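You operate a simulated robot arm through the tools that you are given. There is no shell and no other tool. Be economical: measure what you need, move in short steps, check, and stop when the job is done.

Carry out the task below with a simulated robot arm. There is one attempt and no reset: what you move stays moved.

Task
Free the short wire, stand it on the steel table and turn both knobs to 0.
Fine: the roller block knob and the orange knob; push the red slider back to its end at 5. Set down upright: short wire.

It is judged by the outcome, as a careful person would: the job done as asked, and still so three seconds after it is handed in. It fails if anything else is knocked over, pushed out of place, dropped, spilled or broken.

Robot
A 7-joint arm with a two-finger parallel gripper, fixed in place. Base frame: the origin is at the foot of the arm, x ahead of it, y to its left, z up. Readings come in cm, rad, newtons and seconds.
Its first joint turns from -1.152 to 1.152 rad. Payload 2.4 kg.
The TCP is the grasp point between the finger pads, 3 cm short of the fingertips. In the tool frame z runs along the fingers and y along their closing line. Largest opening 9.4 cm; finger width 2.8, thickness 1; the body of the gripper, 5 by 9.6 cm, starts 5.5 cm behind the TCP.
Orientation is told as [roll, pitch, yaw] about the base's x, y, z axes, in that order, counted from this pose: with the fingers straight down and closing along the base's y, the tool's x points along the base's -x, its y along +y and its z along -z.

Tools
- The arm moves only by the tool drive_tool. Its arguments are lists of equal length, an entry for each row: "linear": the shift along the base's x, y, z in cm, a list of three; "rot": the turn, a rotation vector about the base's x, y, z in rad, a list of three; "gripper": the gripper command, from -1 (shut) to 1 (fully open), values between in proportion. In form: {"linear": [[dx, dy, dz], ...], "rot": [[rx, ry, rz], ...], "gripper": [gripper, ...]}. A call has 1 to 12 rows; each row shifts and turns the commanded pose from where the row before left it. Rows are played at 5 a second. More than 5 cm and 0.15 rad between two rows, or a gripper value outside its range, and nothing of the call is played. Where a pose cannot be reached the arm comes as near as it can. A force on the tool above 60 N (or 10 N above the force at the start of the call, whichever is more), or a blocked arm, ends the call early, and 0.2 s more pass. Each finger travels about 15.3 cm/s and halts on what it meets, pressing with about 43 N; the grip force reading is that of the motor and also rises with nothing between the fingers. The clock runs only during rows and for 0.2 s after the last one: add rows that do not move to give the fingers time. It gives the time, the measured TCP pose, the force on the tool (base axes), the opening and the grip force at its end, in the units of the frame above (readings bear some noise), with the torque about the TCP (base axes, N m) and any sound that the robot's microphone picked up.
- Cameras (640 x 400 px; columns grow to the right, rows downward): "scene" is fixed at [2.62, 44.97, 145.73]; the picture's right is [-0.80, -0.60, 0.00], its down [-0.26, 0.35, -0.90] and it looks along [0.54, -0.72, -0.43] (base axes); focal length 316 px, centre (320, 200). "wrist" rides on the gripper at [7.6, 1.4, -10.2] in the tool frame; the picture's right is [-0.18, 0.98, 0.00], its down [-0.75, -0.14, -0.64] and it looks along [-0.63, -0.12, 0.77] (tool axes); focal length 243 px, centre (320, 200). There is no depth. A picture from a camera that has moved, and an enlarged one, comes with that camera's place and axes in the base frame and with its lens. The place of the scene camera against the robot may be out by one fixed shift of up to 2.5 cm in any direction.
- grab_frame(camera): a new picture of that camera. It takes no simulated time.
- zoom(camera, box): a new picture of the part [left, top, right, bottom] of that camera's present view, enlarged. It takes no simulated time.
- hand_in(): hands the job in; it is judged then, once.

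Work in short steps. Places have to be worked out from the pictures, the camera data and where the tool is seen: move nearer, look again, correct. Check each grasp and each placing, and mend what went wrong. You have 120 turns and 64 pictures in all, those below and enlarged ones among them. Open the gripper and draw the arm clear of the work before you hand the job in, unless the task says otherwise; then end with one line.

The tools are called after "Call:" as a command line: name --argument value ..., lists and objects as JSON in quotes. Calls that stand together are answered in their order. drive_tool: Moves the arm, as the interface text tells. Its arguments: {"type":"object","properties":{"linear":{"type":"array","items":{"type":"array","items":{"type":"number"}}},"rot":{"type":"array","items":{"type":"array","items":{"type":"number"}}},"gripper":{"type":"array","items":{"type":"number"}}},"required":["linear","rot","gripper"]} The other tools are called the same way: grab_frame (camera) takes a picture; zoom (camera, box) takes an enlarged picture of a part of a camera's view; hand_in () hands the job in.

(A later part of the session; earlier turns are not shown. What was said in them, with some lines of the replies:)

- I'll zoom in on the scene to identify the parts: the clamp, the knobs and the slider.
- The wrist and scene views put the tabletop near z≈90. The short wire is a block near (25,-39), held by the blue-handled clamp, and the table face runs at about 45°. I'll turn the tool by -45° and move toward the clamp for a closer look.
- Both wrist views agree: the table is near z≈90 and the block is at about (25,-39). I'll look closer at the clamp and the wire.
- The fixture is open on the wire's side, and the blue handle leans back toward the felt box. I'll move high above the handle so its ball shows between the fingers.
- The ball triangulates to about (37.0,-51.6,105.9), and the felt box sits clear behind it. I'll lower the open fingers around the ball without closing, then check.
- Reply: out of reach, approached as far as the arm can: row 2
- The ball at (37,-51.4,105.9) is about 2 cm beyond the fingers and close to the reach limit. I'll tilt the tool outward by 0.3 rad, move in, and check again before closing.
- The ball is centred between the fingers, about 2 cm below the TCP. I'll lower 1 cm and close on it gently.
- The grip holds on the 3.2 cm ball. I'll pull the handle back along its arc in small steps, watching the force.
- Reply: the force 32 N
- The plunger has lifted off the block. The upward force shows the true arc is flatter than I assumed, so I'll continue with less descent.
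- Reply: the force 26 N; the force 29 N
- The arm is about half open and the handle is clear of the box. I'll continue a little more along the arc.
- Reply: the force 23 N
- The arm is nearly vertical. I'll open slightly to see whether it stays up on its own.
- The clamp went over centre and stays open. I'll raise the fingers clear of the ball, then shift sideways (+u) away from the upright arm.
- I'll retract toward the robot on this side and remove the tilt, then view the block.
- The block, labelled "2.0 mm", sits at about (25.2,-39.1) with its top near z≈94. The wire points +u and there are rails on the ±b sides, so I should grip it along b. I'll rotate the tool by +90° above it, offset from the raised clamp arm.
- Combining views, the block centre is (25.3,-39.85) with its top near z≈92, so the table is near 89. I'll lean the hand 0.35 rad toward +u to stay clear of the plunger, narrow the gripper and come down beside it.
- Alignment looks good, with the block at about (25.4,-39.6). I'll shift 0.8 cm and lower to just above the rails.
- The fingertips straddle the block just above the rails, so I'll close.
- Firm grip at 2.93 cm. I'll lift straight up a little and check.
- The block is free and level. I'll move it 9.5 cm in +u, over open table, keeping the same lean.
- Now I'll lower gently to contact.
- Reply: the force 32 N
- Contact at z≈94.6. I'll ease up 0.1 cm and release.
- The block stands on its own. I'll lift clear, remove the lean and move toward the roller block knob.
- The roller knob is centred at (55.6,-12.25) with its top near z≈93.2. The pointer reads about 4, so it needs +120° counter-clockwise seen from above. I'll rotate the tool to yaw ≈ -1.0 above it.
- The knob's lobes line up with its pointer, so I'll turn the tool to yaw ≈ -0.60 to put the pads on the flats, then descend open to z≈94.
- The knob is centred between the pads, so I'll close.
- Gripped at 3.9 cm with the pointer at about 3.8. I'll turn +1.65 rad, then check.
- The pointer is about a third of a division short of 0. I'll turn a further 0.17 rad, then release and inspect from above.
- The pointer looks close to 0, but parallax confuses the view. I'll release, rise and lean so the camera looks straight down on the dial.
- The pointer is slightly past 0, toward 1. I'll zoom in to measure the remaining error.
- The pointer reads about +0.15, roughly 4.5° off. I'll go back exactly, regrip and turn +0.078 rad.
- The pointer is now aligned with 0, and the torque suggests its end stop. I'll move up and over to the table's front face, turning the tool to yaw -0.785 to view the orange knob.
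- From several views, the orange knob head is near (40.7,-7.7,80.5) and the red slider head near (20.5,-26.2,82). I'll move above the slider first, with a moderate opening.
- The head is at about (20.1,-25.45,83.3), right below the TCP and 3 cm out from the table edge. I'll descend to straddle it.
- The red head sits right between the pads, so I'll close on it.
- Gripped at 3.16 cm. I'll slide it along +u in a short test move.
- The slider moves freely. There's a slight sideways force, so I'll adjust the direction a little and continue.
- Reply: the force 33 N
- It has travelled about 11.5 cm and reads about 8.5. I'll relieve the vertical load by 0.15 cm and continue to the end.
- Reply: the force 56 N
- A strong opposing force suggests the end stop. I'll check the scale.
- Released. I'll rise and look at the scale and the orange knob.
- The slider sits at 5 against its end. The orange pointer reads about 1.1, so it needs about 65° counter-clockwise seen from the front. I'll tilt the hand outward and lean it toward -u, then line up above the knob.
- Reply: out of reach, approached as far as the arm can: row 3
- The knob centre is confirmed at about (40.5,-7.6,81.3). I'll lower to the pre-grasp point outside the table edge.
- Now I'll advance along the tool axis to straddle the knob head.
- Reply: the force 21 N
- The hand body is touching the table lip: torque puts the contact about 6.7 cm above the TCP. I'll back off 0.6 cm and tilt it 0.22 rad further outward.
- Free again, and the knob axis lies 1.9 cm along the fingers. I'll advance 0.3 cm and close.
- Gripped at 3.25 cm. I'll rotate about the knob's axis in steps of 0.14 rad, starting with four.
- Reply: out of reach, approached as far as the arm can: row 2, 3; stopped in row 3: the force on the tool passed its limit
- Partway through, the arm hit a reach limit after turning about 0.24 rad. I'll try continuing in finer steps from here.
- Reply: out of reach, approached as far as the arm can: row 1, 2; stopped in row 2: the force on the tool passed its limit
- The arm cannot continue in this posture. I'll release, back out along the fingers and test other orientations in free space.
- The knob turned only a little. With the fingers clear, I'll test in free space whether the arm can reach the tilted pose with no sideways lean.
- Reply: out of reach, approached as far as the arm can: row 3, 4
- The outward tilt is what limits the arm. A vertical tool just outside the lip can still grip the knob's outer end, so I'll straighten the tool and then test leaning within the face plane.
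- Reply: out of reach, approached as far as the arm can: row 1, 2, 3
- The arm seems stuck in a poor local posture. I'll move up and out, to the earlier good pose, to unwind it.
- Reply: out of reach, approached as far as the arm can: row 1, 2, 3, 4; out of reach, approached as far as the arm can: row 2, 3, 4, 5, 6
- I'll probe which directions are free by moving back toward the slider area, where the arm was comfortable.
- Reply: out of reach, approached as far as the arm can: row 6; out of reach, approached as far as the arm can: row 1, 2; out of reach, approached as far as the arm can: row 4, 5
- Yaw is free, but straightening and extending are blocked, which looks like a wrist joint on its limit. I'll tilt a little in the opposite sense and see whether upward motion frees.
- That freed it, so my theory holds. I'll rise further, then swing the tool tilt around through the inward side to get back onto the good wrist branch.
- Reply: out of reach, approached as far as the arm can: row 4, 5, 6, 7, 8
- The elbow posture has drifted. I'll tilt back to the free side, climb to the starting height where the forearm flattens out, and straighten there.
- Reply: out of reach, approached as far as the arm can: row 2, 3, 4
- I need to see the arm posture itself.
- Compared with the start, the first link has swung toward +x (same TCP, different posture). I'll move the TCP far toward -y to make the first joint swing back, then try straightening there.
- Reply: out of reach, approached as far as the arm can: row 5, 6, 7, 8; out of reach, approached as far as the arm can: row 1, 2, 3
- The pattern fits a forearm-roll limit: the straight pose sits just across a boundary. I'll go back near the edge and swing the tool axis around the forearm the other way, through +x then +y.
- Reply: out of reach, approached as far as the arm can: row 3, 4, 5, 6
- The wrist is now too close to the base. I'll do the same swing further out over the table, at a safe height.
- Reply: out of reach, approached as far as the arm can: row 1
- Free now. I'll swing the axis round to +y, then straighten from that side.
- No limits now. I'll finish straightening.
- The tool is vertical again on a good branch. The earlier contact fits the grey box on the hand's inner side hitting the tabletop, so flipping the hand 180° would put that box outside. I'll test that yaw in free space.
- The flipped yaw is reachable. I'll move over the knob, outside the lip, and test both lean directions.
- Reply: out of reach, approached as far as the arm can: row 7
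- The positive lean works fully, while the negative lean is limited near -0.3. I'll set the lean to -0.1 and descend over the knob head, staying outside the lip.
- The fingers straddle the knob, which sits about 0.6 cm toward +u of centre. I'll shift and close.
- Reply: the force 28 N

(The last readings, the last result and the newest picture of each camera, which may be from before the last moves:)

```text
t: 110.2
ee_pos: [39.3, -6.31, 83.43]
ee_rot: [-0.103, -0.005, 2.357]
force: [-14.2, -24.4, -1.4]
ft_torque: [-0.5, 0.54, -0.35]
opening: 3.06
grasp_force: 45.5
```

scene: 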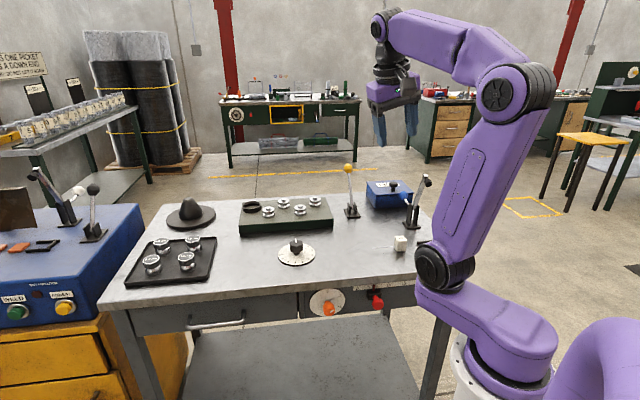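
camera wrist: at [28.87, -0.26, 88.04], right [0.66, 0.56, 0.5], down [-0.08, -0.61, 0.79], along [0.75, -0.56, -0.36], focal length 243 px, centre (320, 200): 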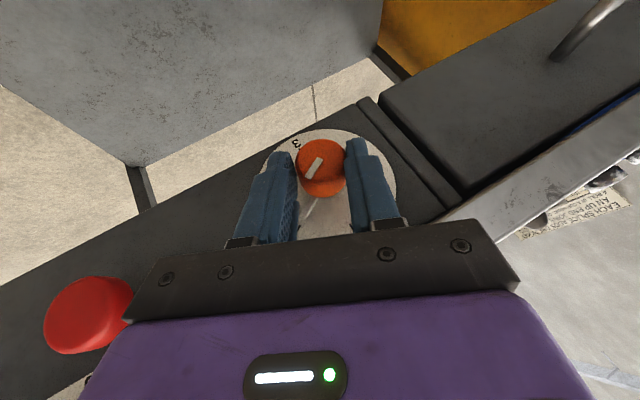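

Gripped at 3.06 cm with some sideways load. I'll relieve that and start turning about the knob axis.

Call:
drive_tool --linear '[[-0.17, -0.17, 0], [0.188, 0.188, 0.01], [0.187, 0.187, -0.024], [0.184, 0.184, -0.058], [0, 0, 0]]' --rot '[[0, 0, 0], [-0.092, 0.092, 0], [-0.092, 0.092, 0], [-0.092, 0.092, 0], [0, 0, 0]]' --gripper '[-1, -1, -1, -1, -1]'

```text
t: 111.4
ee_pos: [39.67, -5.45, 83.34]
ee_rot: [0.288, -0.004, 2.362]
force: [-22.5, 12.8, 8.2]
ft_torque: [0.22, 0.5, -0.34]
opening: 3.02
grasp_force: 44.8
```

Call:
drive_tool --linear '[[0.05, 0.3, -0.091], [0.167, 0.167, -0.123], [0.154, 0.154, -0.153], [0, 0, 0]]' --rot '[[-0.092, 0.092, 0], [-0.092, 0.092, 0], [-0.092, 0.092, 0], [0, 0, 0]]' --gripper '[-1, -1, -1, -1]'

Call:
zoom --camera "scene" --box '[290, 260, 390, 330]'

```text
t: 112.4
ee_pos: [40.32, -4.77, 82.93]
ee_rot: [0.675, -0.005, 2.361]
force: [-12.0, 15.9, -25.6]
ft_torque: [0.78, 0.14, 0.07]
opening: 3.01
grasp_force: 45.1
```

```text
5.71 times, centred on (340, 295) of scene
camera zoom: at [2.62, 45.01, 145.72], right [-0.8, -0.6, 0.0], down [-0.26, 0.35, -0.9], along [0.54, -0.72, -0.43], focal length 1806 px, centre (206, -343)
```

zoom: 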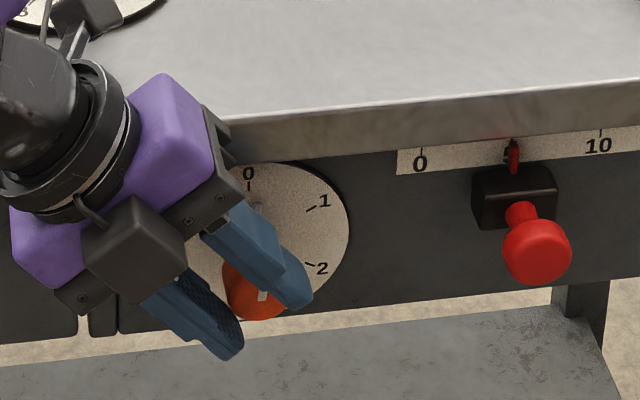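

The knob turned well and its strip is now nearly vertical. I'll zoom in for the remaining angle.

Call:
zoom --camera "scene" --box '[322, 284, 352, 318]'

```text
11.76 times, centred on (337, 301) of scene
camera zoom: at [2.62, 45.01, 145.72], right [-0.8, -0.6, 0.0], down [-0.26, 0.35, -0.9], along [0.54, -0.72, -0.43], focal length 3718 px, centre (120, -988)
```

zoom: 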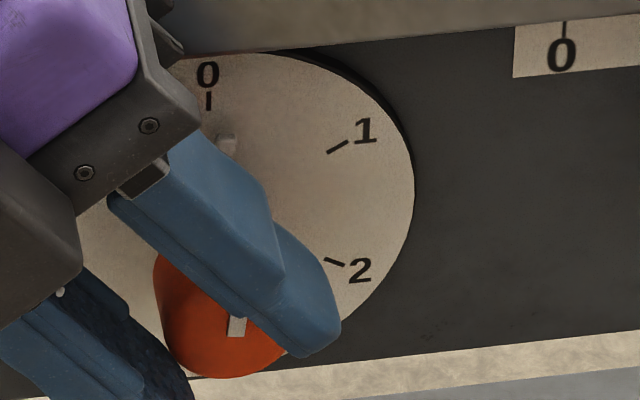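

The pointer is about 10° short of 0. I'll turn another 0.17 rad.

Call:
drive_tool --linear '[[0.097, 0.097, -0.09], [0.085, 0.085, -0.1], [0, 0, 0]]' --rot '[[-0.0636, 0.0636, 0], [-0.0566, 0.0566, 0], [0, 0, 0]]' --gripper '[-1, -1, -1]'

Call:
zoom --camera "scene" --box '[322, 284, 352, 318]'

```text
t: 113.0
ee_pos: [40.61, -4.25, 82.89]
ee_rot: [0.821, 0.024, 2.327]
force: [-26.4, 6.2, 10.5]
ft_torque: [-1.59, -6.59, 1.17]
opening: 3.03
grasp_force: 45.1
stopped in row 3: the force on the tool passed its limit (the readings are from after the stop); the commanded pose is now the measured one
```

```text
11.76 times, centred on (337, 301) of scene
camera zoom: at [2.52, 44.99, 145.73], right [-0.8, -0.6, 0.0], down [-0.26, 0.35, -0.9], along [0.54, -0.72, -0.43], focal length 3718 px, centre (120, -988)
```

zoom: 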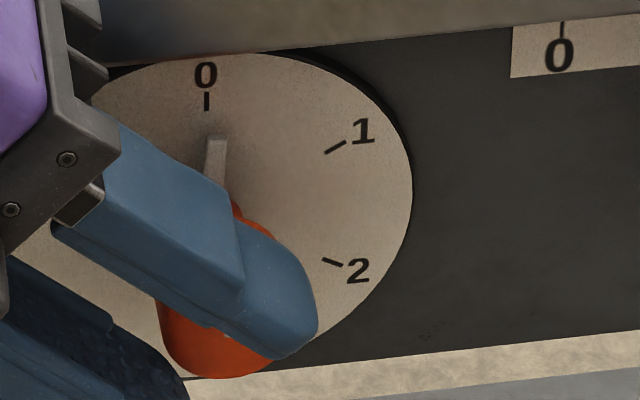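

The camera mount touched the tabletop at that lean, so I must not push further. The pointer is now about 4–5° short. I'll release and back out along the fingers.

Call:
drive_tool --linear '[[0, 0, 0], [0, 0, 0], [0.3, 0.3, 1], [0.7, 0.7, 1.4], [1, 1, 1.4], [1, 1, 1.4], [0, 0, 0]]' --rot '[[0, 0, 0], [0, 0, 0], [0, 0, 0], [0, 0, 0], [0, 0, 0], [0, 0, 0], [0, 0, 0]]' --gripper '[0, 0.3, 0.3, 0.3, 0.3, 0.3, 0.3]'

```text
t: 114.6
ee_pos: [43.7, -1.14, 87.87]
ee_rot: [0.82, 0.019, 2.332]
force: [0.5, -0.6, 0.4]
ft_torque: [-0.03, 0.01, -0.02]
opening: 6.1
grasp_force: 0.0
```

Call:
drive_tool --linear '[[0, 0, 2.5], [0, 0, 2.5], [-0.4, -0.4, 2], [-0.4, -0.4, 0], [-0.4, -0.5, 0], [-0.4, -0.53, 0], [0, 0, 0]]' --rot '[[0, 0, 0], [0, 0, 0], [0.092, -0.092, 0], [0.092, -0.092, 0], [0.092, -0.092, 0], [0.092, -0.092, 0.03], [0, 0, 0]]' --gripper '[0.3, 0.3, 0.3, 0.3, 0.3, 0.3, 0.3]'

```text
t: 116.2
ee_pos: [42.03, -3.25, 95.14]
ee_rot: [0.299, 0.004, 2.355]
force: [0.2, 0.7, -0.3]
ft_torque: [0.01, -0.03, 0.0]
opening: 6.11
grasp_force: 0.0
```

Call:
drive_tool --linear '[[-0.6, -0.54, -2.95], [-0.6, -0.54, -2.95], [-0.6, -0.54, -2.95], [-0.62, -0.53, -2.95], [0, 0, 0], [0, 0, 0], [0, 0, 0], [0, 0, 0], [0, 0, 0]]' --rot '[[0, 0, 0], [0, 0, 0], [0, 0, 0], [0, 0, 0], [0, 0, 0], [0, 0, 0], [0, 0, 0], [0, 0, 0], [0, 0, 0]]' --gripper '[0.3, 0.3, 0.3, 0.3, 0.3, 0, -0.3, -1, -1]'

```text
t: 118.2
ee_pos: [39.7, -5.43, 83.13]
ee_rot: [0.301, 0.005, 2.355]
force: [-3.2, -5.2, 1.9]
ft_torque: [-0.17, 0.05, 0.02]
opening: 3.02
grasp_force: 45.3
```

A clean grip with little side load. I'll turn 0.09 rad.

Call:
drive_tool --linear '[[0.06, 0.06, -0.025], [0.06, 0.06, -0.03], [0, 0, 0], [0, 0, 0]]' --rot '[[-0.032, 0.032, 0], [-0.032, 0.032, 0], [0, 0, 0], [0, 0, 0]]' --gripper '[-1, -1, -1, -1]'

Call:
zoom --camera "scene" --box '[322, 284, 352, 318]'

```text
t: 119.2
ee_pos: [39.74, -5.26, 83.1]
ee_rot: [0.393, 0.004, 2.354]
force: [-10.4, -1.6, -3.5]
ft_torque: [0.18, 0.24, -0.19]
opening: 3.02
grasp_force: 45.6
```

```text
11.76 times, centred on (337, 301) of scene
camera zoom: at [2.6, 44.97, 145.73], right [-0.8, -0.6, 0.0], down [-0.26, 0.35, -0.9], along [0.54, -0.72, -0.43], focal length 3718 px, centre (120, -988)
```

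zoom: 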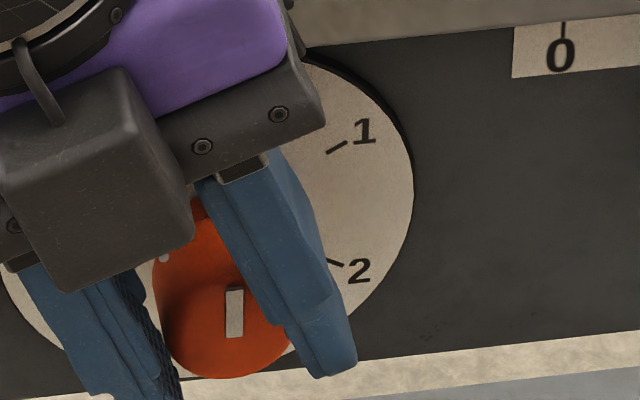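

The strip is now exactly vertical in the picture (1.8° tilt, the same as the perspective of a vertical line), so the knob is at 0. I'll release and retreat along the fingers, then up.

Call:
drive_tool --linear '[[0, 0, 0], [0, 0, 0], [0, 0, 0], [0.8, 0.8, 2.7], [0.8, 0.8, 2.7], [0.8, 0.8, 2.7], [0, 0, 4], [0, 0, 4], [0, 0, 4], [0, 0, 0]]' --rot '[[0, 0, 0], [0, 0, 0], [0, 0, 0], [0, 0, 0], [0, 0, 0], [0, 0, 0], [0, 0, 0], [0, 0, 0], [0, 0, 0], [0, 0, 0]]' --gripper '[0, 0.3, 0.3, 0.3, 0.3, 0.3, 0.3, 0.3, 0.3, 0.3]'

Call:
zoom --camera "scene" --box '[270, 215, 430, 325]'

```text
t: 121.4
ee_pos: [42.12, -2.79, 103.26]
ee_rot: [0.39, 0.005, 2.356]
force: [0.3, 0.1, -0.8]
ft_torque: [-0.01, 0.0, 0.02]
opening: 6.12
grasp_force: 0.1
```

```text
3.64 times, centred on (350, 270) of scene
camera zoom: at [2.62, 44.97, 145.73], right [-0.8, -0.6, 0.0], down [-0.26, 0.35, -0.9], along [0.54, -0.72, -0.43], focal length 1149 px, centre (211, -54)
```

zoom: 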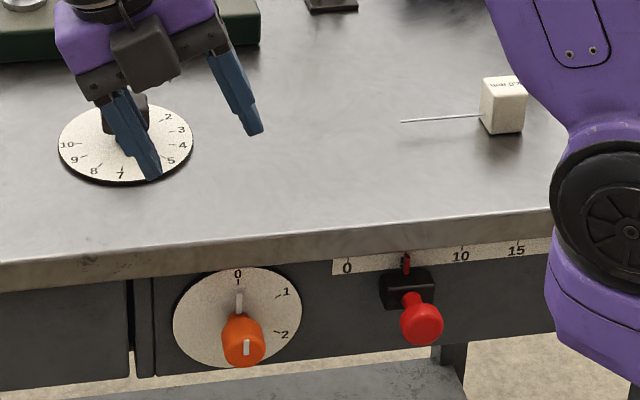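

The orange pointer is aligned with 0 and the slider is at 5. The block with its wire stands upright, and the roller knob was confirmed at 0. The gripper is open and clear of the work, so I'm handing in.

Call:
hand_in

```text
The job is handed in.
```

The short wire is out of its clamp and standing upright on the steel table, the roller block knob and the orange knob are both at 0, and the red slider is at its end at 5. While I was turning the orange knob, the arm's camera mount touched the tabletop once; I saw nothing moved in the pictures afterwards.
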